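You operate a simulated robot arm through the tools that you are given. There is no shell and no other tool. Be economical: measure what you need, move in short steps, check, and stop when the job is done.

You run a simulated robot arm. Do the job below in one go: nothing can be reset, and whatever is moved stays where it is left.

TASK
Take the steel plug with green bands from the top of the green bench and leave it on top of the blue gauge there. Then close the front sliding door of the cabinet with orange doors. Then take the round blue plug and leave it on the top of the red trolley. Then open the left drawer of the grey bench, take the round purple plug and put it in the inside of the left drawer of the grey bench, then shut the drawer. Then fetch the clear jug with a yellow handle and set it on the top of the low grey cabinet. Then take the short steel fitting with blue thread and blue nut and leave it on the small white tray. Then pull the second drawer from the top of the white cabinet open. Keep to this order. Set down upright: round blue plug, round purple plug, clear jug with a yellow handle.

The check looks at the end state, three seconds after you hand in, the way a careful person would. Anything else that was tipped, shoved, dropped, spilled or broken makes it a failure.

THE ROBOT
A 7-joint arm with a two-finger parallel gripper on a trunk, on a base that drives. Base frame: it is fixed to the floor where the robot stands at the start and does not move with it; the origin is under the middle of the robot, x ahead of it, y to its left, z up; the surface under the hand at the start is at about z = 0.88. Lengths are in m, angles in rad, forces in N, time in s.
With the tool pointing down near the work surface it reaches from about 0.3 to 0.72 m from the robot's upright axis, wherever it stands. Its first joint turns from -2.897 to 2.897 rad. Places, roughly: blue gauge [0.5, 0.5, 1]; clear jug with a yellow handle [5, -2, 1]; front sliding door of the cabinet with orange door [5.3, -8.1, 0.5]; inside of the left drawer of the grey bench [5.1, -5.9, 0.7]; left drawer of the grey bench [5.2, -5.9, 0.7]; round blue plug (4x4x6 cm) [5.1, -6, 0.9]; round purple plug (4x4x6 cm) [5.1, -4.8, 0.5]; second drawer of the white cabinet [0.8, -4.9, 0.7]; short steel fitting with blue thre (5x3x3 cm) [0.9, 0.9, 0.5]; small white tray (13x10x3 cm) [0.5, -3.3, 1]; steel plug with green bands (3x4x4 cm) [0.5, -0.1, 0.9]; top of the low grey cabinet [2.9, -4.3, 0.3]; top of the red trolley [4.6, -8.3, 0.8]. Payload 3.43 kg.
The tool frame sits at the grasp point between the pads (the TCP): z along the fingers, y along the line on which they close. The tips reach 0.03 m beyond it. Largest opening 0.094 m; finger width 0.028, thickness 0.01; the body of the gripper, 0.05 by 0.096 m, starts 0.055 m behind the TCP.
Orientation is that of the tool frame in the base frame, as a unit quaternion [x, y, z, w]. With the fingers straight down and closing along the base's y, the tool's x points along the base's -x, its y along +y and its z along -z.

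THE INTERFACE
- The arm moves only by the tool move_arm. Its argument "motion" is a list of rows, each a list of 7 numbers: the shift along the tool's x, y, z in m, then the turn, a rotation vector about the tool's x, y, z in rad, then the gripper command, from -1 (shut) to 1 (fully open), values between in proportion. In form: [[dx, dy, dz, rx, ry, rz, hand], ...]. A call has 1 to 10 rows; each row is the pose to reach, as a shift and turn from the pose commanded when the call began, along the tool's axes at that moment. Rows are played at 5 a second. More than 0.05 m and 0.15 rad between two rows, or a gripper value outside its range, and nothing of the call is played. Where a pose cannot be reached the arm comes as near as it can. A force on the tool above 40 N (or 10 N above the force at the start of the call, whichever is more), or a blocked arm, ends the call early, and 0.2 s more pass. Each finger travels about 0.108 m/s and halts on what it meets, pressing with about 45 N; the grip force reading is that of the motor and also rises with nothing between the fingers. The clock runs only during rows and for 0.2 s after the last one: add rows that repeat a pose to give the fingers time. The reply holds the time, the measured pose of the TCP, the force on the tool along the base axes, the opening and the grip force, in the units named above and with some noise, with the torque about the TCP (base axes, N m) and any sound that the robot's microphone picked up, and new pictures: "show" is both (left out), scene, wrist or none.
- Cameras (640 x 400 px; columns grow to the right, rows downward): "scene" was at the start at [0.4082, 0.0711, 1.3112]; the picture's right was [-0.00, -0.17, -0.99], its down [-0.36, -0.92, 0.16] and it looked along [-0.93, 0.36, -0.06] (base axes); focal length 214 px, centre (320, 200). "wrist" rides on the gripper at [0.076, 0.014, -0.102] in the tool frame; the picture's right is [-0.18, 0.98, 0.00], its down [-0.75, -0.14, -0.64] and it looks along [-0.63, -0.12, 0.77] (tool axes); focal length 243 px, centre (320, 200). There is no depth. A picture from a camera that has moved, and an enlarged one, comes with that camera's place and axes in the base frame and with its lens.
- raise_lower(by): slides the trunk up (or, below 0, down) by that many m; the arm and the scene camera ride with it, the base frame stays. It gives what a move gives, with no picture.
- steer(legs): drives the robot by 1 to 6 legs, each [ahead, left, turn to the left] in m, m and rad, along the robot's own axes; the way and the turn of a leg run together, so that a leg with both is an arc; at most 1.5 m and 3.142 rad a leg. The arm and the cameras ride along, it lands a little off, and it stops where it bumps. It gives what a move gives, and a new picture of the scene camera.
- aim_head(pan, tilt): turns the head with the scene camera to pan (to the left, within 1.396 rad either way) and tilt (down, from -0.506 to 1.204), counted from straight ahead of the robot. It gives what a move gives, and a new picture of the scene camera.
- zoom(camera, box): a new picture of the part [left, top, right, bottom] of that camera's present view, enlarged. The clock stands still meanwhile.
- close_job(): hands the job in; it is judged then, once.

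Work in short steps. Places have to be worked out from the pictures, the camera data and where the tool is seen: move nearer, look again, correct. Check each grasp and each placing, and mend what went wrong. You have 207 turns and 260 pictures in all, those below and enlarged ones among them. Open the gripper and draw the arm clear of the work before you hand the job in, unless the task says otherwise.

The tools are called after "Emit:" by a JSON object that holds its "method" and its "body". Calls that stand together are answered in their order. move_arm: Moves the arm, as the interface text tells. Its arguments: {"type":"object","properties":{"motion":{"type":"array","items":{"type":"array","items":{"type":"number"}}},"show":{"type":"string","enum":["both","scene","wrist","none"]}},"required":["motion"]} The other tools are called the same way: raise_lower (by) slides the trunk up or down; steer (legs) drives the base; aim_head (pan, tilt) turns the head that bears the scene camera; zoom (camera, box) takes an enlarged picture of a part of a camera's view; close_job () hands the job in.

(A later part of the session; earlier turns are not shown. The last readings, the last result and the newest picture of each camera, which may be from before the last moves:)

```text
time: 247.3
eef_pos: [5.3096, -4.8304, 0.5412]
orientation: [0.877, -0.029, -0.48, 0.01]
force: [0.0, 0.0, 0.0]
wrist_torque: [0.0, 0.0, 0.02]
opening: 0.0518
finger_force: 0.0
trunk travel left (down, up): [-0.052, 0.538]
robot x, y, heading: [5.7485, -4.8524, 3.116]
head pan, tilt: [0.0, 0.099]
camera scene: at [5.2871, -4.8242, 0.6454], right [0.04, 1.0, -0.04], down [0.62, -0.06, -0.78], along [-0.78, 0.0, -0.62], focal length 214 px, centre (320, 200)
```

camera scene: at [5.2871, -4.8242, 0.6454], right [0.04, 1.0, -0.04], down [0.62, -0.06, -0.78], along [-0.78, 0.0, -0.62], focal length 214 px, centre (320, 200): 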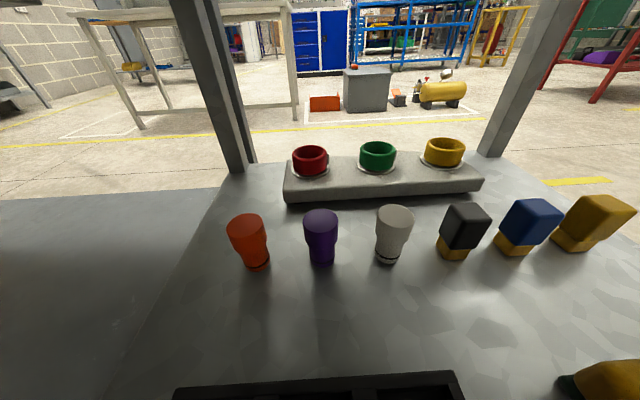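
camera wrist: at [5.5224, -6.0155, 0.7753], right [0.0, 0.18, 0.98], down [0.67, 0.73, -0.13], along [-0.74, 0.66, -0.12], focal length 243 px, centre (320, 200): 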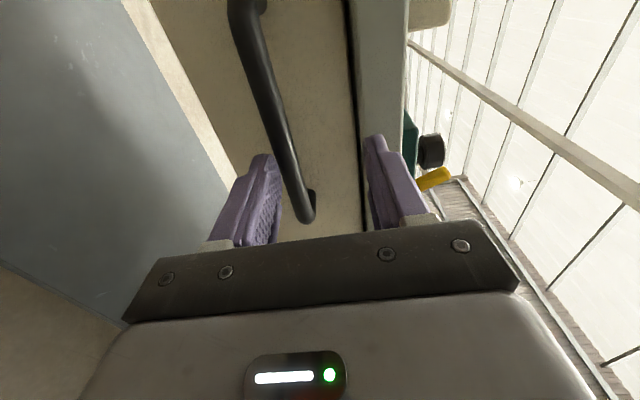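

I move in: first line up with the plug, then slide along the tool axis around it.

Emit:
{"method": "move_arm", "body": {"motion": [[-0.02, 0, 0.035, 0, 0, 0, 0.2], [-0.0416, 0, 0.07, 0, 0, 0, 0.2], [-0.0416, 0, 0.105, 0, 0, 0, 0.2], [-0.0416, 0, 0.12, 0, 0, 0, 0.2], [-0.0416, 0, 0.12, 0, 0, 0, 0.2]]}}

```text
time: 248.8
eef_pos: [5.2451, -4.9089, 0.5002]
orientation: [0.882, 0.016, -0.47, 0.019]
force: [0.4, -0.3, 0.4]
wrist_torque: [0.05, -0.03, -0.05]
opening: 0.0564
finger_force: 0.0
trunk travel left (down, up): [-0.052, 0.538]
robot x, y, heading: [5.8067, -4.8728, -3.081]
head pan, tilt: [0.0, 0.099]
stopped in row 5: the arm was blocked; the commanded pose is now the measured one
camera scene: at [5.2194, -4.9078, 0.6035], right [-0.05, 1.0, -0.02], down [0.64, 0.02, -0.77], along [-0.77, -0.05, -0.64], focal length 214 px, centre (320, 200)
camera wrist: at [5.3725, -4.918, 0.4942], right [-0.06, -0.98, 0.17], down [0.1, 0.16, 0.98], along [-0.99, 0.07, 0.09], focal length 243 px, centre (320, 200)
```

scene: 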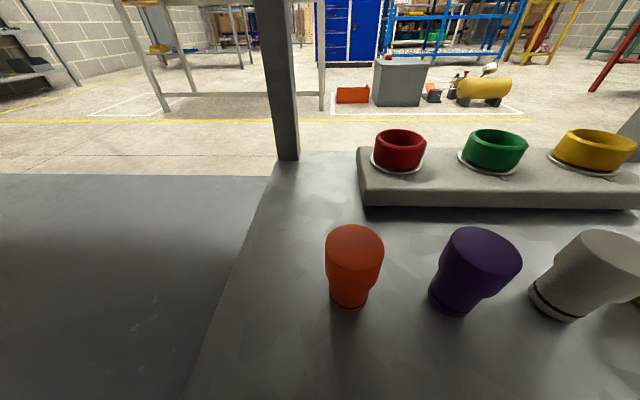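
wrist: 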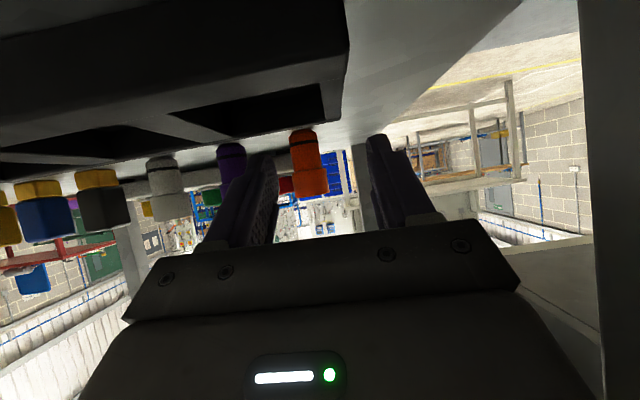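

The base was pushed back and turned, so some arm link must have touched the cart's upper structure. I stop and turn the head back to see the arm.

Emit:
{"method": "aim_head", "body": {"pan": 0.0, "tilt": -0.5}}

Emit:
{"method": "aim_head", "body": {"pan": 1.3, "tilt": -0.3}}

Emit:
{"method": "aim_head", "body": {"pan": -1.3, "tilt": -0.3}}

```text
time: 249.8
eef_pos: [5.2465, -4.9082, 0.5003]
orientation: [0.882, 0.016, -0.47, 0.021]
force: [-0.1, -0.2, -0.2]
wrist_torque: [-0.01, -0.04, 0.01]
opening: 0.0565
finger_force: 0.2
trunk travel left (down, up): [-0.052, 0.538]
robot x, y, heading: [5.8069, -4.8725, -3.075]
head pan, tilt: [0.0, -0.499]
camera scene: at [5.2149, -4.9065, 0.6587], right [-0.05, 1.0, -0.02], down [0.1, -0.02, -1.0], along [-0.99, -0.05, -0.09], focal length 214 px, centre (320, 200)
```

scene: 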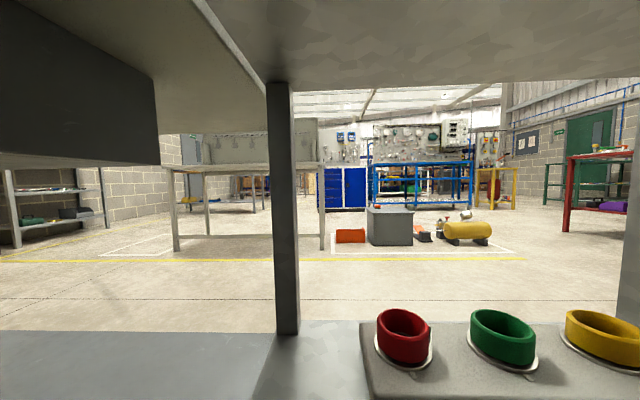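

```text
time: 251.2
eef_pos: [5.247, -4.9085, 0.5006]
orientation: [0.883, 0.016, -0.469, 0.022]
force: [0.2, 0.0, 0.4]
wrist_torque: [0.02, -0.03, 0.03]
opening: 0.0565
finger_force: 0.0
trunk travel left (down, up): [-0.052, 0.538]
robot x, y, heading: [5.8009, -4.8715, -3.083]
head pan, tilt: [1.3, -0.3]
camera scene: at [5.2645, -4.9789, 0.6745], right [-0.81, 0.22, -0.54], down [0.48, -0.28, -0.83], along [-0.33, -0.93, 0.12], focal length 214 px, centre (320, 200)
```

scene: 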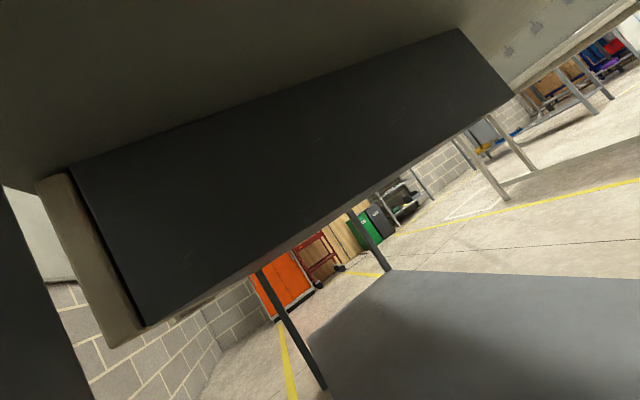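

```text
time: 253.6
eef_pos: [5.2461, -4.907, 0.5007]
orientation: [0.882, 0.016, -0.47, 0.021]
force: [0.7, -0.6, 0.3]
wrist_torque: [-0.01, -0.03, -0.02]
opening: 0.0564
finger_force: 0.0
trunk travel left (down, up): [-0.052, 0.538]
robot x, y, heading: [5.799, -4.869, -3.081]
head pan, tilt: [-1.3, -0.3]
camera scene: at [5.2571, -4.8271, 0.6719], right [0.79, 0.32, 0.53], down [0.45, 0.29, -0.84], along [-0.42, 0.9, 0.08], focal length 214 px, centre (320, 200)
```

scene: 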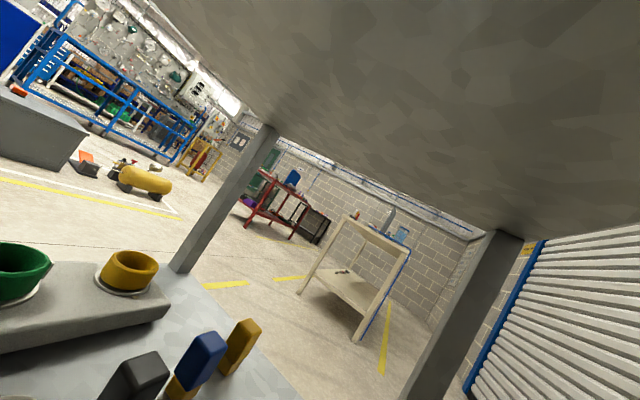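

Likely the folded forearm is steep and met the cart's top shelf. With the robot farther back the arm stretches flatter. I back out, straighten the heading, and lower the trunk fully.

Emit:
{"method": "steer", "body": {"legs": [[-0.17, 0, 0], [0, 0, -0.06]]}}

Emit:
{"method": "raise_lower", "body": {"by": -0.05}}

Emit:
{"method": "aim_head", "body": {"pan": 0, "tilt": -0.1}}

```text
time: 255.4
eef_pos: [5.3992, -4.8619, 0.5013]
orientation: [0.881, -0.011, -0.472, 0.007]
force: [-0.2, -0.1, -0.4]
wrist_torque: [0.01, -0.03, -0.01]
opening: 0.0565
finger_force: 0.0
trunk travel left (down, up): [-0.052, 0.538]
robot x, y, heading: [5.9706, -4.8591, -3.141]
head pan, tilt: [-1.3, -0.3]
camera scene: at [5.4163, -4.7816, 0.6713], right [0.81, 0.27, 0.53], down [0.47, 0.26, -0.85], along [-0.36, 0.93, 0.08], focal length 214 px, centre (320, 200)
```

scene: 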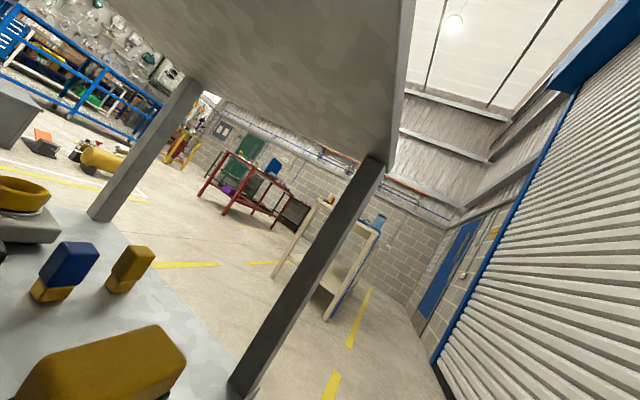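

```text
time: 256.3
eef_pos: [5.4006, -4.8612, 0.4536]
orientation: [0.879, -0.012, -0.477, 0.007]
force: [21.3, 0.7, 25.8]
wrist_torque: [-0.64, 0.74, 0.59]
opening: 0.0559
finger_force: 0.1
trunk travel left (down, up): [-0.001, 0.589]
robot x, y, heading: [5.9679, -4.8653, -3.144]
head pan, tilt: [-1.3, -0.3]
stopped: the force on the tool passed its limit at 42 N (the readings are from after the stop); the commanded pose is now the measured one
```

```text
time: 257.8
eef_pos: [5.4004, -4.8612, 0.4541]
orientation: [0.879, -0.011, -0.477, 0.007]
force: [27.2, 1.4, 33.4]
wrist_torque: [-0.99, 0.95, 0.73]
opening: 0.0557
finger_force: 0.1
trunk travel left (down, up): [-0.001, 0.589]
robot x, y, heading: [5.9696, -4.8607, -3.138]
head pan, tilt: [0.0, -0.099]
camera scene: at [5.371, -4.858, 0.5762], right [0.01, 1.0, -0.02], down [0.46, -0.03, -0.89], along [-0.89, 0.0, -0.46], focal length 214 px, centre (320, 200)
```

scene: 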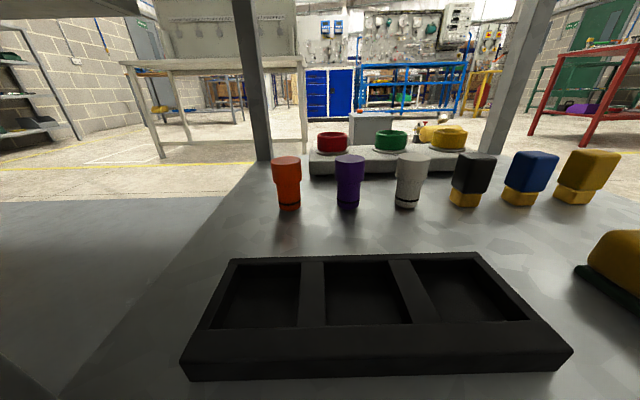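

The tips pressed on the shelf edge; I raise right away.

Emit:
{"method": "raise_lower", "body": {"by": 0.05}}

Emit:
{"method": "move_arm", "body": {"motion": [[0, 0, -0.02, 0, 0, 0, 0.2], [0, 0, -0.02, 0, 0, 0, 0.2]], "show": "scene"}}

```text
time: 258.7
eef_pos: [5.3991, -4.8611, 0.5018]
orientation: [0.88, -0.011, -0.475, 0.008]
force: [0.6, -0.1, 0.4]
wrist_torque: [0.01, 0.01, -0.02]
opening: 0.0563
finger_force: 0.1
trunk travel left (down, up): [-0.051, 0.539]
robot x, y, heading: [5.9714, -4.8621, -3.14]
head pan, tilt: [0.0, -0.099]
```

```text
time: 259.3
eef_pos: [5.4159, -4.861, 0.5122]
orientation: [0.88, -0.011, -0.475, 0.007]
force: [-0.4, 0.2, 0.1]
wrist_torque: [-0.03, 0.01, 0.04]
opening: 0.0563
finger_force: 0.0
trunk travel left (down, up): [-0.051, 0.539]
robot x, y, heading: [5.9703, -4.8617, -3.134]
head pan, tilt: [0.0, -0.099]
camera scene: at [5.3851, -4.8579, 0.6344], right [0.01, 1.0, -0.02], down [0.46, -0.03, -0.89], along [-0.89, 0.0, -0.46], focal length 214 px, centre (320, 200)
```

scene: 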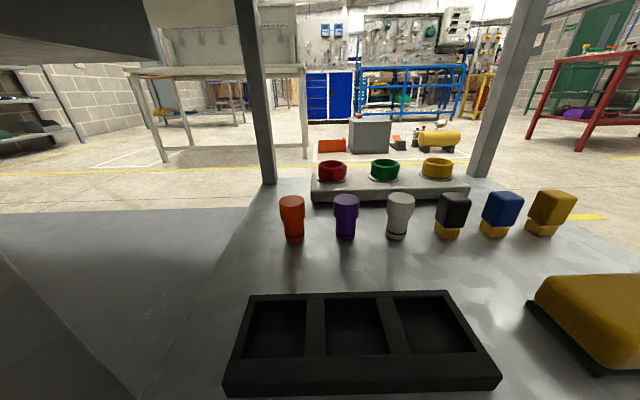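

Everything still stands in place. With the robot farther back (axis x=5.97) I extend the arm to a staging point before the plug.

Emit:
{"method": "move_arm", "body": {"motion": [[-0.03, -0.01, 0.03, 0, 0, 0, 0.2], [-0.055, -0.02, 0.065, 0, 0, 0, 0.2], [-0.08, -0.033, 0.1, 0, 0, 0, 0.2], [-0.105, -0.033, 0.14, 0, 0, 0, 0.2], [-0.129, -0.033, 0.18, 0, 0, 0, 0.2], [-0.129, -0.033, 0.18, 0, 0, 0, 0.2]], "show": "scene"}}

```text
time: 260.7
eef_pos: [5.1953, -4.8253, 0.5225]
orientation: [0.88, -0.012, -0.475, 0.007]
force: [0.1, 0.5, -0.3]
wrist_torque: [0.0, 0.01, -0.02]
opening: 0.0563
finger_force: 0.0
trunk travel left (down, up): [-0.051, 0.539]
robot x, y, heading: [5.9714, -4.863, -3.132]
head pan, tilt: [0.0, -0.099]
camera scene: at [5.1654, -4.8227, 0.6436], right [0.01, 1.0, -0.02], down [0.46, -0.03, -0.89], along [-0.89, 0.0, -0.46], focal length 214 px, centre (320, 200)
```

scene: 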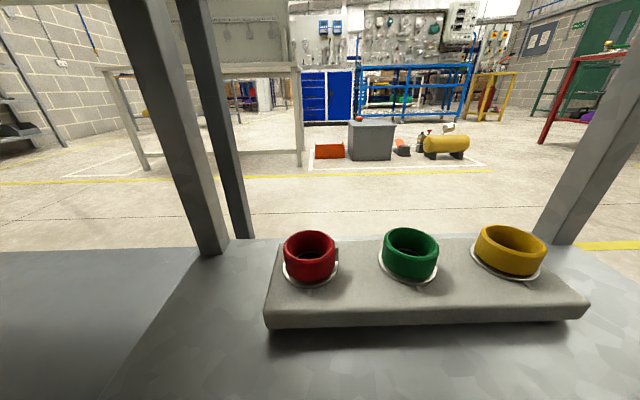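

Reached without contact. I tilt the head to see the plug between the fingers.

Emit:
{"method": "aim_head", "body": {"pan": 0, "tilt": 0.5}}

```text
time: 261.7
eef_pos: [5.196, -4.826, 0.5224]
orientation: [0.88, -0.011, -0.475, 0.007]
force: [-0.3, 0.2, -0.2]
wrist_torque: [-0.02, 0.0, 0.02]
opening: 0.0564
finger_force: 0.1
trunk travel left (down, up): [-0.051, 0.539]
robot x, y, heading: [5.9727, -4.8581, -3.139]
head pan, tilt: [0.0, 0.499]
camera scene: at [5.192, -4.8242, 0.5961], right [0.01, 1.0, -0.02], down [0.88, -0.02, -0.47], along [-0.47, -0.01, -0.88], focal length 214 px, centre (320, 200)
```

scene: 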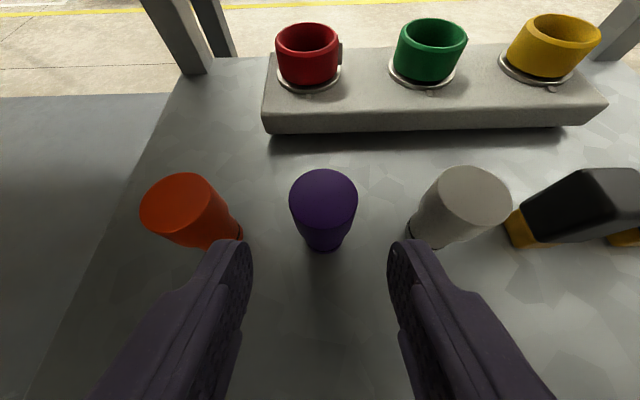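

Centred. I slide along the tool axis to the plug and close.

Emit:
{"method": "move_arm", "body": {"motion": [[0, 0, 0.02, 0, 0, 0, 0.2], [0, 0, 0.04, 0, 0, 0, 0.2], [0, 0, 0.06, 0, 0, 0, 0.2], [0, 0, 0.06, 0, 0, 0, 0.2]], "show": "scene"}}

Emit:
{"method": "move_arm", "body": {"motion": [[0, 0, 0, 0, 0, 0, -0.3], [0, 0, 0, 0, 0, 0, -1], [0, 0, 0, 0, 0, 0, -1]], "show": "scene"}}

```text
time: 262.7
eef_pos: [5.195, -4.8256, 0.5234]
orientation: [0.88, -0.012, -0.475, 0.006]
force: [-0.5, 0.7, -0.3]
wrist_torque: [-0.02, -0.04, 0.0]
opening: 0.0563
finger_force: 0.0
out of reach, approached as far as the arm can: row 1, 2, 3, 4
trunk travel left (down, up): [-0.051, 0.539]
robot x, y, heading: [5.97, -4.8601, -3.133]
head pan, tilt: [0.0, 0.499]
camera scene: at [5.1921, -4.8241, 0.5961], right [0.01, 1.0, -0.02], down [0.88, -0.02, -0.47], along [-0.47, -0.01, -0.88], focal length 214 px, centre (320, 200)
```

scene: 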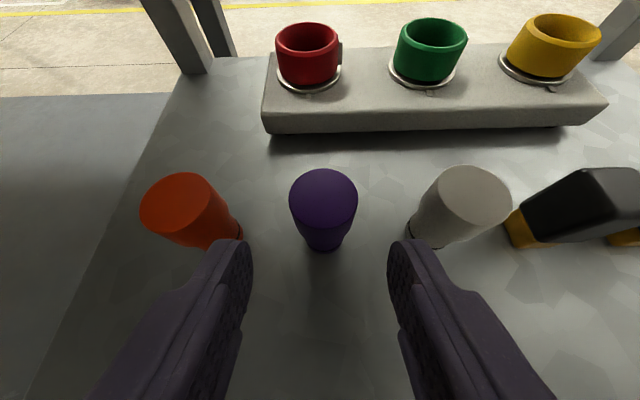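

```text
time: 263.5
eef_pos: [5.1958, -4.826, 0.5216]
orientation: [0.88, -0.011, -0.475, 0.007]
force: [0.5, 0.7, 0.4]
wrist_torque: [-0.02, 0.02, -0.02]
opening: 0.0
finger_force: 32.6
trunk travel left (down, up): [-0.051, 0.539]
robot x, y, heading: [5.9694, -4.8603, -3.142]
head pan, tilt: [0.0, 0.499]
camera scene: at [5.1921, -4.8242, 0.596], right [0.01, 1.0, -0.02], down [0.88, -0.02, -0.47], along [-0.47, -0.01, -0.88], focal length 214 px, centre (320, 200)
```

scene: 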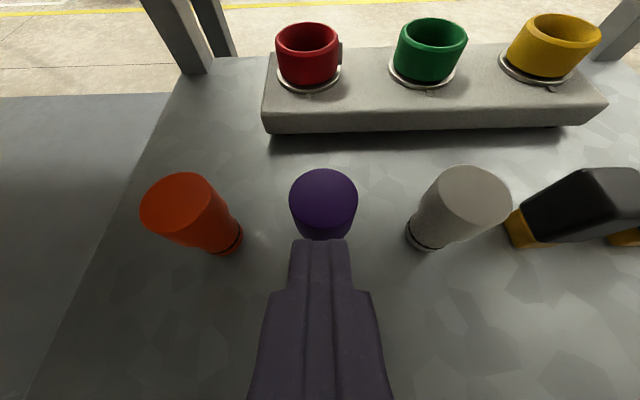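

The arm is at full stretch. I reopen the fingers, drive 4.5 cm forward, and lower by trunk.

Emit:
{"method": "move_arm", "body": {"motion": [[0, 0, 0, 0, 0, 0, 0], [0, 0, 0, 0, 0, 0, 0.2], [0, 0, 0, 0, 0, 0, 0.2], [0, 0, 0, 0, 0, 0, 0.2]], "show": "none"}}

Emit:
{"method": "steer", "body": {"legs": [[0.047, 0, 0]]}}

```text
time: 264.5
eef_pos: [5.195, -4.8261, 0.5224]
orientation: [0.88, -0.011, -0.475, 0.007]
force: [0.5, -0.2, -0.6]
wrist_torque: [0.01, 0.0, 0.01]
opening: 0.0565
finger_force: 0.1
trunk travel left (down, up): [-0.051, 0.539]
robot x, y, heading: [5.9691, -4.8592, -3.134]
head pan, tilt: [0.0, 0.499]
```

```text
time: 265.4
eef_pos: [5.1469, -4.8266, 0.5216]
orientation: [0.88, -0.011, -0.475, 0.007]
force: [-0.1, -0.1, 0.3]
wrist_torque: [-0.03, 0.01, 0.02]
opening: 0.0564
finger_force: 0.1
trunk travel left (down, up): [-0.051, 0.539]
robot x, y, heading: [5.923, -4.8613, -3.134]
head pan, tilt: [0.0, 0.499]
camera scene: at [5.1442, -4.825, 0.5962], right [0.01, 1.0, -0.02], down [0.88, -0.02, -0.47], along [-0.47, -0.01, -0.88], focal length 214 px, centre (320, 200)
```

scene: 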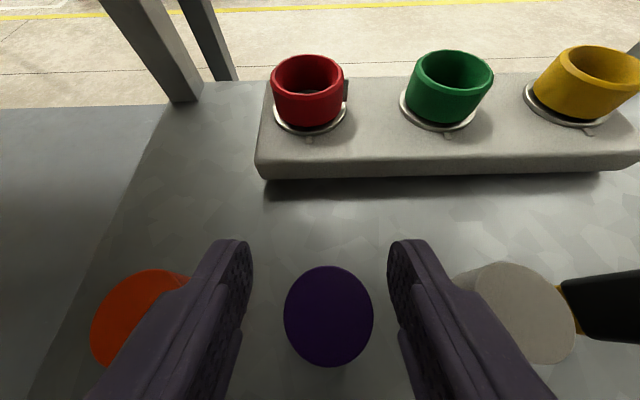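

Now I lower 3.4 cm by trunk and close.

Emit:
{"method": "raise_lower", "body": {"by": -0.034}}

Emit:
{"method": "move_arm", "body": {"motion": [[0, 0, 0, 0, 0, 0, -0.2], [0, 0, 0, 0, 0, 0, -1], [0, 0, 0, 0, 0, 0, -1]], "show": "scene"}}

```text
time: 266.2
eef_pos: [5.1466, -4.826, 0.4892]
orientation: [0.88, -0.011, -0.475, 0.007]
force: [-0.1, 1.0, -0.5]
wrist_torque: [-0.02, 0.03, 0.03]
opening: 0.0564
finger_force: 0.1
trunk travel left (down, up): [-0.017, 0.573]
robot x, y, heading: [5.9222, -4.8573, -3.133]
head pan, tilt: [0.0, 0.499]
```

```text
time: 267.0
eef_pos: [5.1473, -4.827, 0.4893]
orientation: [0.88, -0.011, -0.475, 0.007]
force: [0.5, -0.4, 1.2]
wrist_torque: [-0.04, 0.0, 0.02]
opening: 0.0357
finger_force: 45.3
trunk travel left (down, up): [-0.017, 0.573]
robot x, y, heading: [5.9198, -4.8615, -3.139]
head pan, tilt: [0.0, 0.499]
camera scene: at [5.1441, -4.825, 0.5622], right [0.01, 1.0, -0.02], down [0.88, -0.02, -0.47], along [-0.47, -0.01, -0.88], focal length 214 px, centre (320, 200)
```

scene: 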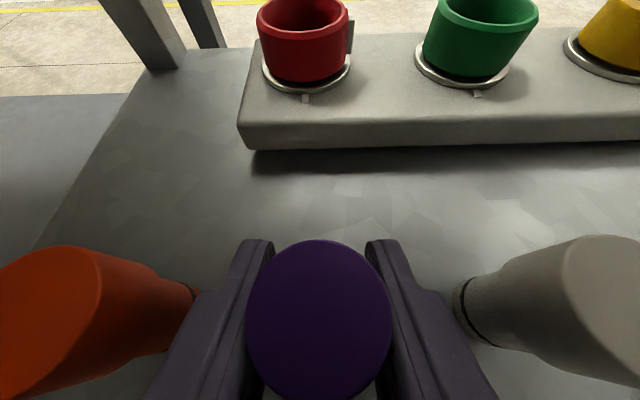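

Gripped at 36 mm. I lift, draw the arm back, and then drive back out of the cart.

Emit:
{"method": "raise_lower", "body": {"by": 0.055}}

Emit:
{"method": "move_arm", "body": {"motion": [[0.022, 0, -0.0334, 0, 0, 0, -1], [0.044, 0, -0.067, 0, 0, 0, -1], [0.066, 0, -0.1, 0, 0, 0, -1], [0.082, -0.002, -0.1254, 0, 0, 0, -1], [0.082, -0.002, -0.1254, 0, 0, 0, -1]], "show": "none"}}

Emit:
{"method": "steer", "body": {"legs": [[-0.1, 0, 0]]}}

```text
time: 268.0
eef_pos: [5.147, -4.8272, 0.5444]
orientation: [0.88, -0.011, -0.476, 0.007]
force: [0.0, 0.9, -1.1]
wrist_torque: [0.01, 0.0, 0.01]
opening: 0.0358
finger_force: 45.7
trunk travel left (down, up): [-0.072, 0.518]
robot x, y, heading: [5.9218, -4.8594, -3.137]
head pan, tilt: [0.0, 0.499]
```

```text
time: 269.2
eef_pos: [5.2959, -4.8243, 0.5437]
orientation: [0.88, -0.011, -0.474, 0.007]
force: [-0.3, -0.9, -0.3]
wrist_torque: [-0.03, 0.02, -0.01]
opening: 0.0357
finger_force: 44.9
trunk travel left (down, up): [-0.072, 0.518]
robot x, y, heading: [5.9217, -4.8626, -3.136]
head pan, tilt: [0.0, 0.499]
```

```text
time: 270.3
eef_pos: [5.3966, -4.8244, 0.5431]
orientation: [0.88, -0.011, -0.475, 0.007]
force: [-0.8, -0.6, -1.3]
wrist_torque: [-0.02, -0.03, 0.0]
opening: 0.0358
finger_force: 44.6
trunk travel left (down, up): [-0.072, 0.518]
robot x, y, heading: [6.0218, -4.8626, -3.129]
head pan, tilt: [0.0, 0.499]
camera scene: at [5.3934, -4.8236, 0.6158], right [0.01, 1.0, -0.02], down [0.88, -0.02, -0.47], along [-0.47, -0.02, -0.88], focal length 214 px, centre (320, 200)
```

scene: 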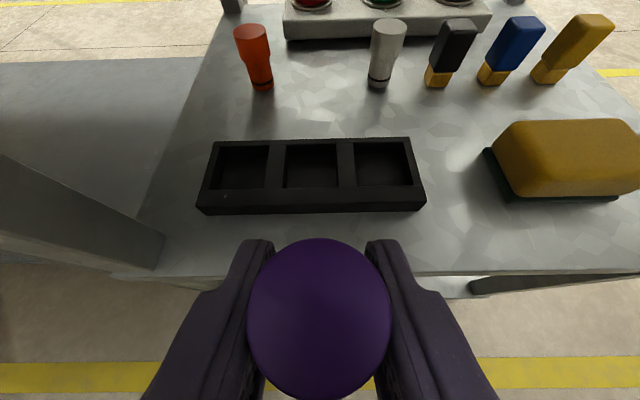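

Clear of the cart. I retract a bit more, raise the trunk and slide back to the open drawer.

Emit:
{"method": "move_arm", "body": {"motion": [[0.022, 0, -0.0334, 0, 0, 0, -1], [0.044, 0, -0.067, 0, 0, 0, -1], [0.055, 0, -0.084, 0, 0, 0, -1]], "show": "none"}}

Emit:
{"method": "raise_lower", "body": {"by": 0.42}}

Emit:
{"method": "steer", "body": {"legs": [[0, 0.55, 0], [0, 0.5, 0]]}}

```text
time: 271.1
eef_pos: [5.4977, -4.8258, 0.543]
orientation: [0.88, -0.01, -0.475, 0.008]
force: [0.7, 0.4, -0.1]
wrist_torque: [-0.01, 0.02, -0.04]
opening: 0.036
finger_force: 45.0
trunk travel left (down, up): [-0.072, 0.518]
robot x, y, heading: [6.0197, -4.8587, -3.135]
head pan, tilt: [0.0, 0.499]
```

```text
refused: 0.42 is not a number from -0.4 to 0.4
```

```text
time: 276.8
eef_pos: [5.5067, -5.8607, 0.5419]
orientation: [0.88, -0.011, -0.475, 0.006]
force: [0.3, -0.8, -1.4]
wrist_torque: [0.02, 0.03, 0.01]
opening: 0.0356
finger_force: 44.9
trunk travel left (down, up): [-0.072, 0.518]
robot x, y, heading: [6.0341, -5.8954, -3.136]
head pan, tilt: [0.0, 0.499]
camera scene: at [5.5041, -5.8593, 0.6153], right [0.01, 1.0, -0.02], down [0.88, -0.02, -0.47], along [-0.47, -0.01, -0.88], focal length 214 px, centre (320, 200)
```

scene: 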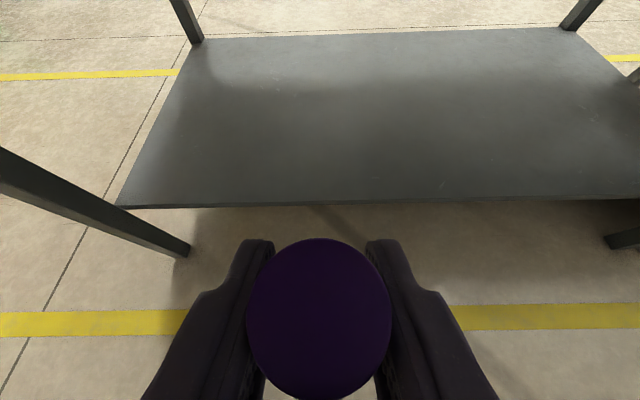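

The trunk raise was refused (limit 0.4), so the hand passed under the open drawer. I slide back the way I came before raising.

Emit:
{"method": "steer", "body": {"legs": [[0, -0.55, 0]]}}

Emit:
{"method": "raise_lower", "body": {"by": 0.4}}

Emit:
{"method": "raise_lower", "body": {"by": 0.1}}

Emit:
{"method": "aim_head", "body": {"pan": 0.9, "tilt": 0.0}}

```text
time: 279.9
eef_pos: [5.5079, -5.3034, 0.5437]
orientation: [0.88, -0.015, -0.475, 0.005]
force: [-0.2, -0.7, -0.7]
wrist_torque: [-0.02, -0.01, 0.02]
opening: 0.0355
finger_force: 45.6
trunk travel left (down, up): [-0.072, 0.518]
robot x, y, heading: [6.0325, -5.341, 3.138]
head pan, tilt: [0.0, 0.499]
camera scene: at [5.5045, -5.303, 0.6153], right [0.02, 1.0, -0.02], down [0.88, -0.03, -0.47], along [-0.47, -0.01, -0.88], focal length 214 px, centre (320, 200)
```

scene: 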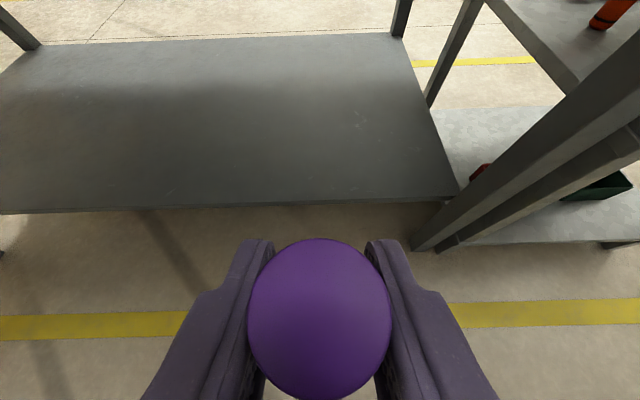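

```text
time: 283.8
eef_pos: [5.5068, -5.305, 0.9425]
orientation: [0.88, -0.015, -0.475, 0.005]
force: [0.6, -0.5, -0.8]
wrist_torque: [-0.06, -0.01, 0.03]
opening: 0.0356
finger_force: 44.6
trunk travel left (down, up): [-0.472, 0.118]
robot x, y, heading: [6.031, -5.3474, 3.133]
head pan, tilt: [0.0, 0.499]
```

```text
time: 285.1
eef_pos: [5.5073, -5.3046, 1.0409]
orientation: [0.88, -0.016, -0.475, 0.004]
force: [-0.5, -0.1, -1.5]
wrist_torque: [-0.01, 0.0, -0.02]
opening: 0.0354
finger_force: 44.3
trunk travel left (down, up): [-0.572, 0.018]
robot x, y, heading: [6.032, -5.3491, 3.141]
head pan, tilt: [0.0, 0.499]
```

```text
time: 286.3
eef_pos: [5.5068, -5.3044, 1.042]
orientation: [0.88, -0.015, -0.475, 0.005]
force: [-0.5, 0.1, -0.4]
wrist_torque: [0.0, 0.01, -0.01]
opening: 0.0356
finger_force: 45.2
trunk travel left (down, up): [-0.572, 0.018]
robot x, y, heading: [6.033, -5.3466, 3.138]
head pan, tilt: [0.901, 0.0]
camera scene: at [5.5068, -5.3721, 1.1747], right [-0.64, 0.63, -0.44], down [0.55, -0.03, -0.84], along [-0.54, -0.78, -0.32], focal length 214 px, centre (320, 200)
```

scene: 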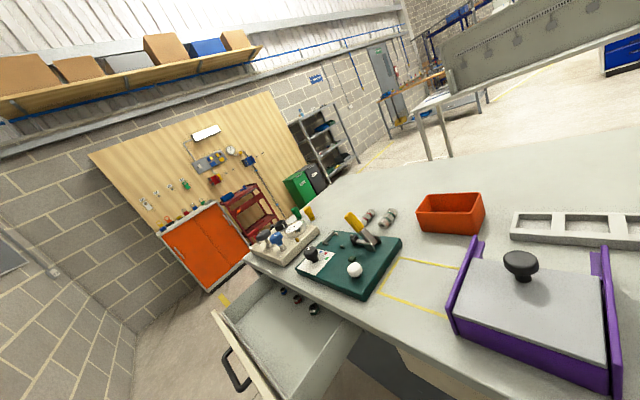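

The drawer is open with a few small round parts inside. I zoom to inspect the drawer and the free bench area beside the green plate.

Emit:
{"method": "zoom", "body": {"camera": "scene", "box": [200, 220, 480, 400]}}

```text
2.22 times, centred on (340, 310) of scene
camera zoom: at [5.5068, -5.3721, 1.1747], right [-0.64, 0.63, -0.44], down [0.55, -0.03, -0.84], along [-0.54, -0.78, -0.32], focal length 477 px, centre (276, -44)
```

zoom: 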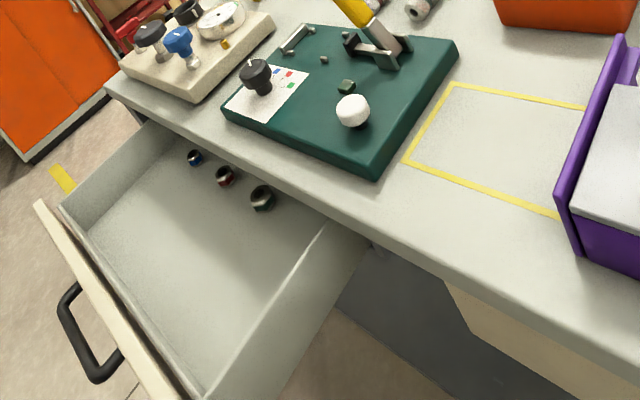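

I plan to set the plug temporarily in the free yellow-lined area at about (5.26,-5.60) and regrasp it from above. I position the base first.

Emit:
{"method": "steer", "body": {"legs": [[0, 0.295, 0], [0.14, 0, 0]]}}

Emit:
{"method": "aim_head", "body": {"pan": 0, "tilt": 0.2}}

```text
time: 289.2
eef_pos: [5.3663, -5.6019, 1.0402]
orientation: [0.88, -0.01, -0.474, 0.008]
force: [-0.4, 0.0, -1.2]
wrist_torque: [-0.01, -0.02, 0.02]
opening: 0.0357
finger_force: 45.1
trunk travel left (down, up): [-0.572, 0.018]
robot x, y, heading: [5.8923, -5.6367, -3.14]
head pan, tilt: [0.901, 0.0]
camera scene: at [5.3657, -5.6695, 1.1739], right [-0.65, 0.62, -0.45], down [0.55, -0.03, -0.83], along [-0.53, -0.78, -0.32], focal length 214 px, centre (320, 200)
```

scene: 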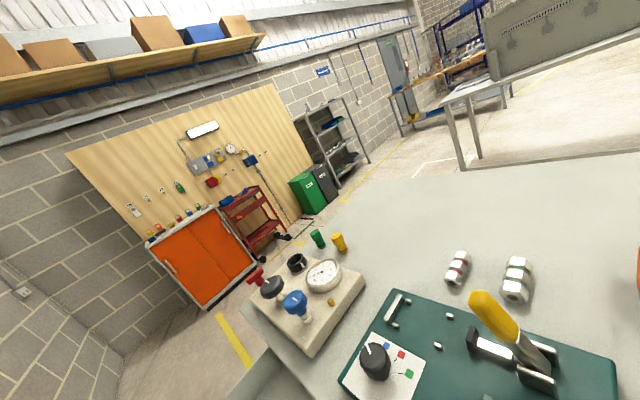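

```text
time: 290.4
eef_pos: [5.3674, -5.6019, 1.0408]
orientation: [0.88, -0.01, -0.475, 0.008]
force: [0.3, -0.1, 0.1]
wrist_torque: [0.03, 0.03, 0.01]
opening: 0.0357
finger_force: 44.7
trunk travel left (down, up): [-0.572, 0.018]
robot x, y, heading: [5.89, -5.6399, -3.135]
head pan, tilt: [0.0, 0.201]
camera scene: at [5.3471, -5.5995, 1.1373], right [0.01, 1.0, -0.02], down [0.7, -0.02, -0.71], along [-0.71, -0.01, -0.7], focal length 214 px, centre (320, 200)
```

scene: 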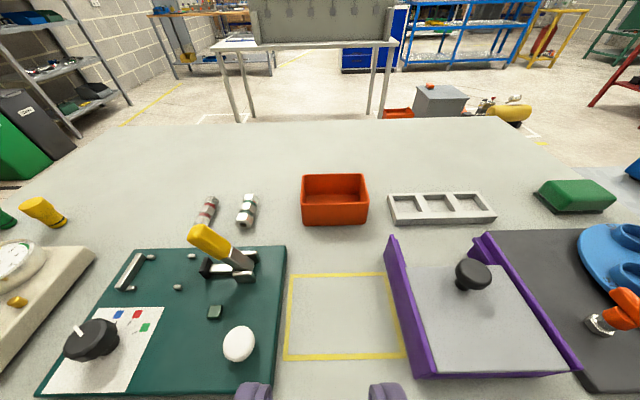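

The yellow rectangle is centred at about (5.25,-5.57). I extend over it and lower with the trunk.

Emit:
{"method": "move_arm", "body": {"motion": [[-0.022, -0.007, 0.033, 0, 0, 0, -1], [-0.044, -0.014, 0.066, 0, 0, 0, -1], [-0.0648, -0.0205, 0.0978, 0, 0, 0, -1], [-0.0648, -0.0205, 0.0978, 0, 0, 0, -1]], "show": "none"}}

Emit:
{"method": "raise_lower", "body": {"by": -0.16}}

Emit:
{"method": "aim_head", "body": {"pan": 0, "tilt": 0.4}}

```text
time: 291.4
eef_pos: [5.2479, -5.5799, 1.0433]
orientation: [0.88, -0.01, -0.475, 0.008]
force: [-0.5, -1.0, -0.3]
wrist_torque: [0.01, 0.01, -0.01]
opening: 0.0355
finger_force: 45.4
trunk travel left (down, up): [-0.572, 0.018]
robot x, y, heading: [5.8926, -5.6373, -3.14]
head pan, tilt: [0.0, 0.201]
```

```text
time: 293.3
eef_pos: [5.2488, -5.5805, 0.8839]
orientation: [0.88, -0.011, -0.474, 0.007]
force: [0.5, 0.4, -0.9]
wrist_torque: [0.01, -0.01, 0.0]
opening: 0.0355
finger_force: 45.0
trunk travel left (down, up): [-0.412, 0.178]
robot x, y, heading: [5.8962, -5.6317, -3.14]
head pan, tilt: [0.0, 0.201]
```

```text
time: 294.0
eef_pos: [5.2481, -5.5791, 0.8829]
orientation: [0.88, -0.011, -0.475, 0.007]
force: [0.0, -0.7, -0.3]
wrist_torque: [-0.01, -0.01, 0.01]
opening: 0.0355
finger_force: 44.9
trunk travel left (down, up): [-0.412, 0.178]
robot x, y, heading: [5.8938, -5.6349, -3.133]
head pan, tilt: [0.0, 0.4]
camera scene: at [5.2389, -5.5784, 0.9637], right [0.01, 1.0, -0.02], down [0.83, -0.02, -0.56], along [-0.56, -0.01, -0.83], focal length 214 px, centre (320, 200)
```

scene: 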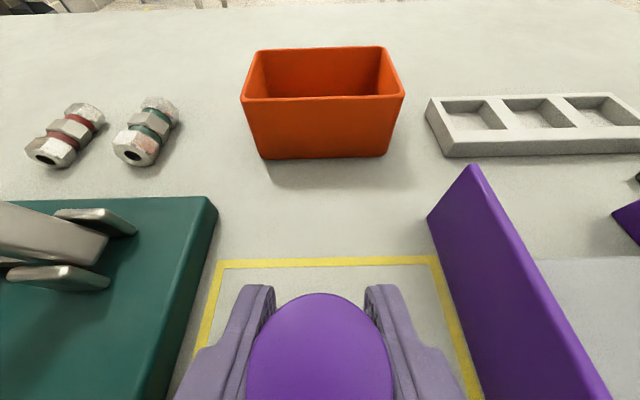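

Good clearance on both sides. I lower in small steps until contact.

Emit:
{"method": "raise_lower", "body": {"by": -0.015}}

Emit:
{"method": "raise_lower", "body": {"by": -0.004}}

Emit:
{"method": "raise_lower", "body": {"by": -0.004}}

```text
time: 294.6
eef_pos: [5.2491, -5.5807, 0.8688]
orientation: [0.88, -0.011, -0.475, 0.008]
force: [-0.1, 0.4, -0.6]
wrist_torque: [0.02, -0.02, 0.01]
opening: 0.0357
finger_force: 44.7
trunk travel left (down, up): [-0.397, 0.193]
robot x, y, heading: [5.8907, -5.6315, -3.139]
head pan, tilt: [0.0, 0.4]
```

```text
time: 295.2
eef_pos: [5.2486, -5.5804, 0.864]
orientation: [0.88, -0.01, -0.475, 0.008]
force: [0.1, 0.7, -0.2]
wrist_torque: [0.03, 0.01, 0.01]
opening: 0.0359
finger_force: 45.4
trunk travel left (down, up): [-0.393, 0.197]
robot x, y, heading: [5.8934, -5.6364, -3.134]
head pan, tilt: [0.0, 0.4]
```

```text
time: 295.7
eef_pos: [5.2487, -5.5807, 0.8607]
orientation: [0.88, -0.01, -0.474, 0.008]
force: [-0.5, 0.8, -1.0]
wrist_torque: [0.03, 0.03, 0.0]
opening: 0.0356
finger_force: 45.1
trunk travel left (down, up): [-0.389, 0.201]
robot x, y, heading: [5.8896, -5.636, -3.137]
head pan, tilt: [0.0, 0.4]
```

Emit:
{"method": "raise_lower", "body": {"by": -0.003}}

Emit:
{"method": "raise_lower", "body": {"by": -0.003}}

```text
time: 296.2
eef_pos: [5.2492, -5.5796, 0.8598]
orientation: [0.879, -0.011, -0.476, 0.007]
force: [0.1, 0.7, 12.0]
wrist_torque: [0.03, 0.0, -0.03]
opening: 0.0356
finger_force: 44.9
trunk travel left (down, up): [-0.386, 0.204]
robot x, y, heading: [5.8936, -5.6407, -3.137]
head pan, tilt: [0.0, 0.4]
```

```text
time: 296.7
eef_pos: [5.2476, -5.5804, 0.8592]
orientation: [0.878, -0.01, -0.479, 0.007]
force: [-0.6, -0.4, 33.4]
wrist_torque: [0.01, 0.12, 0.0]
opening: 0.0356
finger_force: 45.3
trunk travel left (down, up): [-0.383, 0.207]
robot x, y, heading: [5.8903, -5.639, -3.14]
head pan, tilt: [0.0, 0.4]
```

Contact. I relieve, open, and retreat along the tool axis.

Emit:
{"method": "raise_lower", "body": {"by": 0.004}}

Emit:
{"method": "move_arm", "body": {"motion": [[0, 0, 0, 0, 0, 0, -0.1], [0, 0, 0, 0, 0, 0, 0.15], [0, 0, 0, 0, 0, 0, 0.15], [0, 0, -0.03, 0, 0, 0, 0.15], [0, 0, -0.07, 0, 0, 0, 0.15], [-0.03, 0, -0.1, 0, 0, 0, 0.15], [-0.06, 0, -0.12, 0, 0, 0, 0.15], [-0.1, 0, -0.13, 0, 0, 0, 0.15]], "show": "scene"}}

```text
time: 297.3
eef_pos: [5.25, -5.5801, 0.8587]
orientation: [0.88, -0.01, -0.476, 0.008]
force: [-4.6, 0.7, 18.0]
wrist_torque: [0.07, 0.23, 0.02]
opening: 0.0358
finger_force: 45.1
trunk travel left (down, up): [-0.387, 0.203]
robot x, y, heading: [5.8954, -5.6387, -3.137]
head pan, tilt: [0.0, 0.4]
```

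```text
time: 299.1
eef_pos: [5.3038, -5.579, 1.0122]
orientation: [0.88, -0.01, -0.475, 0.007]
force: [0.1, 0.1, 0.4]
wrist_torque: [-0.01, 0.03, 0.02]
opening: 0.054
finger_force: 0.0
trunk travel left (down, up): [-0.387, 0.203]
robot x, y, heading: [5.8947, -5.6377, -3.141]
head pan, tilt: [0.0, 0.4]
camera scene: at [5.294, -5.5772, 1.0922], right [0.01, 1.0, -0.02], down [0.83, -0.02, -0.56], along [-0.56, -0.01, -0.83], focal length 214 px, centre (320, 200)
```

scene: 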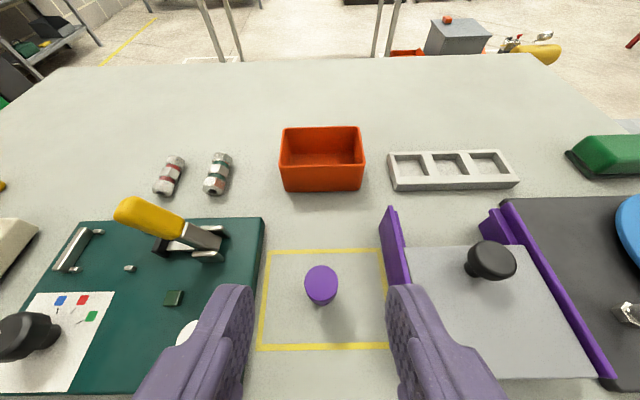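

The plug stands in the rectangle. I pitch the tool to vertical above it.

Emit:
{"method": "move_arm", "body": {"motion": [[-0.004, 0, 0.006, 0, 0.14, 0, 0.2], [-0.008, 0, 0.013, 0, 0.28, 0, 0.2], [-0.013, 0, 0.019, 0, 0.42, 0, 0.2], [-0.017, 0, 0.026, 0, 0.56, 0, 0.2], [-0.021, 0, 0.032, 0, 0.7, 0, 0.2], [-0.025, 0, 0.039, 0, 0.84, 0, 0.2], [-0.0296, 0, 0.045, 0, 0.98, 0, 0.2], [-0.0296, 0, 0.045, 0, 0.995, 0, 0.2]]}}

```text
time: 300.9
eef_pos: [5.2481, -5.5774, 1.013]
orientation: [1.0, -0.006, 0.002, 0.011]
force: [-0.2, 0.3, -0.7]
wrist_torque: [-0.01, -0.02, 0.04]
opening: 0.0563
finger_force: 0.2
trunk travel left (down, up): [-0.387, 0.203]
robot x, y, heading: [5.8885, -5.6373, -3.136]
head pan, tilt: [0.0, 0.4]
camera scene: at [5.175, -5.5754, 1.0495], right [0.01, 1.0, -0.02], down [0.92, 0.0, 0.39], along [0.39, -0.03, -0.92], focal length 214 px, centre (320, 200)
camera wrist: at [5.3236, -5.5909, 1.1173], right [-0.2, -0.98, 0.02], down [-0.76, 0.17, 0.63], along [-0.63, 0.11, -0.77], focal length 243 px, centre (320, 200)
```

scene: 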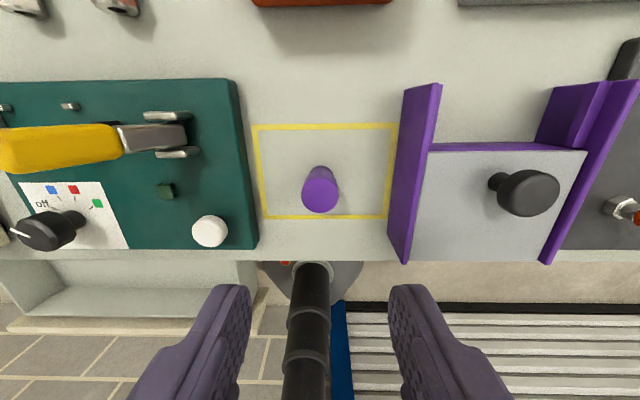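
wrist: 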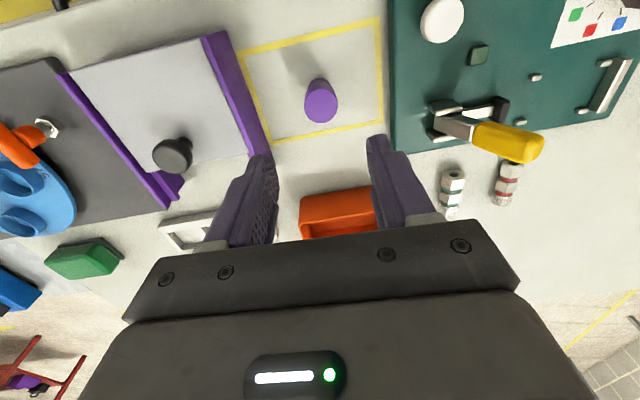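

Plug at (5.2415,-5.581). I correct, descend and grip from above.

Emit:
{"method": "move_arm", "body": {"motion": [[-0.0065, 0.004, 0.04, -0.01, 0, 0, 0.2], [-0.0065, 0.004, 0.08, -0.02, 0, 0, 0.2], [-0.0065, 0.004, 0.12, -0.02, 0, 0, 0.2], [-0.0065, 0.004, 0.151, -0.02, 0, 0, 0.2], [-0.0065, 0.004, 0.151, -0.02, 0, 0, 0.2]], "show": "scene"}}

```text
time: 302.1
eef_pos: [5.243, -5.5844, 0.8623]
orientation: [1.0, -0.006, 0.002, 0.022]
force: [-0.2, -0.4, 0.4]
wrist_torque: [-0.01, 0.01, 0.01]
opening: 0.0564
finger_force: 0.1
trunk travel left (down, up): [-0.387, 0.203]
robot x, y, heading: [5.8928, -5.6402, -3.134]
head pan, tilt: [0.0, 0.4]
camera scene: at [5.1688, -5.5814, 0.8989], right [0.01, 1.0, -0.04], down [0.92, 0.01, 0.39], along [0.39, -0.04, -0.92], focal length 214 px, centre (320, 200)
```

scene: 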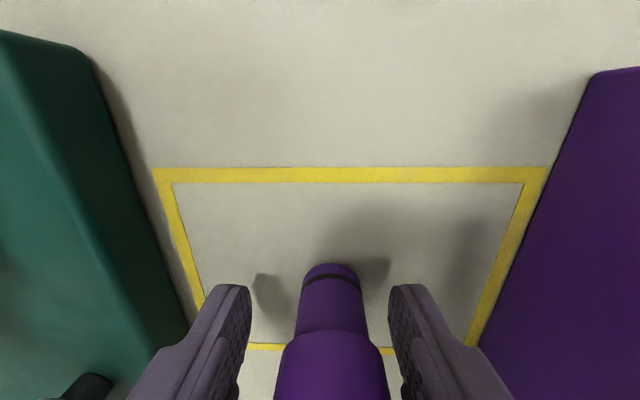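

I went the wrong way with the small tilt; I correct it and close.

Emit:
{"method": "move_arm", "body": {"motion": [[0, -0.003, 0.001, 0.022, 0, 0, 0.2], [0, -0.003, 0.001, 0.044, 0, 0, 0.2], [0, -0.003, 0.001, 0.044, 0, 0, 0.2], [0, -0.003, 0.001, 0.044, 0, 0, -0.3], [0, -0.003, 0.001, 0.044, 0, 0, -1], [0, -0.003, 0.001, 0.044, 0, 0, -1]], "show": "scene"}}

Emit:
{"method": "raise_lower", "body": {"by": 0.16}}

```text
time: 303.5
eef_pos: [5.2423, -5.5811, 0.8636]
orientation: [1.0, -0.006, 0.003, 0.0]
force: [0.9, 0.7, 0.0]
wrist_torque: [0.01, -0.01, -0.02]
opening: 0.0315
finger_force: 45.0
trunk travel left (down, up): [-0.387, 0.203]
robot x, y, heading: [5.8927, -5.6371, -3.137]
head pan, tilt: [0.0, 0.4]
camera scene: at [5.1692, -5.58, 0.8978], right [0.01, 1.0, 0.0], down [0.92, -0.01, 0.39], along [0.39, 0.0, -0.92], focal length 214 px, centre (320, 200)
```

scene: 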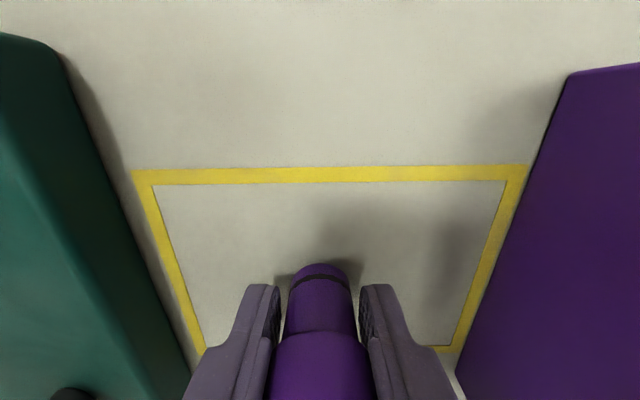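

```text
time: 305.3
eef_pos: [5.2432, -5.5807, 1.0217]
orientation: [1.0, -0.006, 0.002, -0.001]
force: [-0.5, 0.0, -0.2]
wrist_torque: [0.0, -0.01, 0.0]
opening: 0.0318
finger_force: 45.4
trunk travel left (down, up): [-0.547, 0.043]
robot x, y, heading: [5.8916, -5.6381, -3.135]
head pan, tilt: [0.0, 0.4]
```

Held. I move the plug back over the open drawer and look down.

Emit:
{"method": "move_arm", "body": {"motion": [[0.045, 0, 0, 0, 0, 0, -1], [0.09, 0, 0, 0, 0, 0, -1], [0.135, 0, 0, 0, 0, 0, -1], [0.18, 0, 0, 0, 0, 0, -1], [0.21, 0, 0, 0, 0, 0, -1], [0.21, 0, 0, 0, 0, 0, -1]], "show": "none"}}

Emit:
{"method": "steer", "body": {"legs": [[0, 0.22, 0]]}}

```text
time: 306.7
eef_pos: [5.4536, -5.5842, 1.0239]
orientation: [1.0, -0.006, 0.003, -0.001]
force: [-0.1, 0.2, -1.0]
wrist_torque: [0.02, -0.01, 0.03]
opening: 0.0313
finger_force: 45.0
trunk travel left (down, up): [-0.547, 0.043]
robot x, y, heading: [5.892, -5.6369, -3.137]
head pan, tilt: [0.0, 0.4]
```

```text
time: 308.4
eef_pos: [5.455, -5.8035, 1.023]
orientation: [1.0, -0.006, 0.002, 0.0]
force: [-0.5, -1.1, -0.5]
wrist_torque: [0.06, -0.01, 0.01]
opening: 0.0314
finger_force: 45.1
trunk travel left (down, up): [-0.547, 0.043]
robot x, y, heading: [5.8929, -5.8596, -3.137]
head pan, tilt: [0.0, 0.4]
camera scene: at [5.381, -5.8041, 1.0586], right [0.01, 1.0, 0.0], down [0.92, -0.01, 0.39], along [0.39, 0.0, -0.92], focal length 214 px, centre (320, 200)
```

scene: 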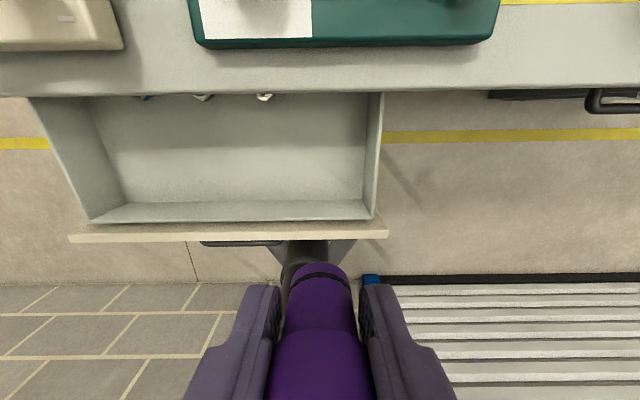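

The drawer interior spans x≈5.36–5.53, y≈-6.16…-5.74. I centre the plug at about (5.468,-5.88) and lower.

Emit:
{"method": "move_arm", "body": {"motion": [[0.007, 0.04, 0, 0, 0, 0, -1], [0.013, 0.078, 0, 0, 0, 0, -1], [0.013, 0.078, 0, 0, 0, 0, -1]], "show": "none"}}

Emit:
{"method": "raise_lower", "body": {"by": -0.19}}

Emit:
{"method": "aim_head", "body": {"pan": 0, "tilt": 0.6}}

```text
time: 309.2
eef_pos: [5.4665, -5.8817, 1.0206]
orientation: [1.0, -0.008, 0.003, 0.001]
force: [0.1, -0.1, -0.7]
wrist_torque: [-0.02, -0.02, 0.0]
opening: 0.0313
finger_force: 44.9
trunk travel left (down, up): [-0.547, 0.043]
robot x, y, heading: [5.8953, -5.8585, -3.137]
head pan, tilt: [0.0, 0.4]
```

```text
time: 311.3
eef_pos: [5.4665, -5.8821, 0.8315]
orientation: [1.0, -0.007, 0.002, 0.0]
force: [-0.5, -0.2, -0.2]
wrist_torque: [-0.04, 0.0, 0.0]
opening: 0.0312
finger_force: 44.7
trunk travel left (down, up): [-0.357, 0.233]
robot x, y, heading: [5.8939, -5.8594, -3.143]
head pan, tilt: [0.0, 0.4]
```

```text
time: 312.0
eef_pos: [5.4662, -5.8823, 0.832]
orientation: [1.0, -0.007, 0.003, 0.0]
force: [0.0, -0.1, -0.6]
wrist_torque: [0.02, 0.01, -0.01]
opening: 0.0315
finger_force: 44.6
trunk travel left (down, up): [-0.357, 0.233]
robot x, y, heading: [5.8914, -5.8608, -3.135]
head pan, tilt: [0.0, 0.6]
camera scene: at [5.411, -5.882, 0.8713], right [0.01, 1.0, 0.0], down [0.82, -0.01, 0.57], along [0.57, -0.01, -0.82], focal length 214 px, centre (320, 200)
```

scene: 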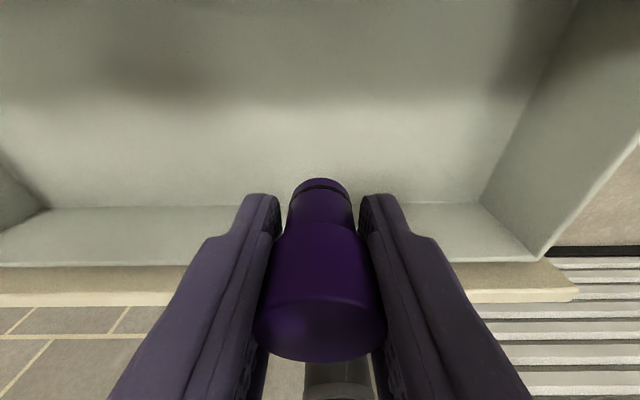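

The plug is inside the drawer's outline. I lower further in steps.

Emit:
{"method": "raise_lower", "body": {"by": -0.06}}

Emit:
{"method": "raise_lower", "body": {"by": -0.008}}

Emit:
{"method": "raise_lower", "body": {"by": -0.005}}

```text
time: 313.0
eef_pos: [5.4665, -5.8823, 0.7712]
orientation: [1.0, -0.007, 0.003, 0.0]
force: [-0.4, -0.1, -0.9]
wrist_torque: [0.0, 0.0, 0.02]
opening: 0.0315
finger_force: 44.8
trunk travel left (down, up): [-0.297, 0.293]
robot x, y, heading: [5.8921, -5.8566, -3.135]
head pan, tilt: [0.0, 0.6]
```

```text
time: 313.6
eef_pos: [5.4665, -5.8829, 0.7634]
orientation: [1.0, -0.007, 0.003, -0.001]
force: [-0.3, -0.1, -0.5]
wrist_torque: [-0.03, 0.01, 0.01]
opening: 0.0314
finger_force: 45.2
trunk travel left (down, up): [-0.289, 0.301]
robot x, y, heading: [5.8947, -5.8564, -3.138]
head pan, tilt: [0.0, 0.6]
```

```text
time: 314.1
eef_pos: [5.4667, -5.8825, 0.7584]
orientation: [1.0, -0.007, 0.002, -0.001]
force: [0.7, -0.1, 0.2]
wrist_torque: [0.03, -0.01, 0.03]
opening: 0.0312
finger_force: 44.9
trunk travel left (down, up): [-0.284, 0.306]
robot x, y, heading: [5.8915, -5.8528, -3.138]
head pan, tilt: [0.0, 0.6]
```

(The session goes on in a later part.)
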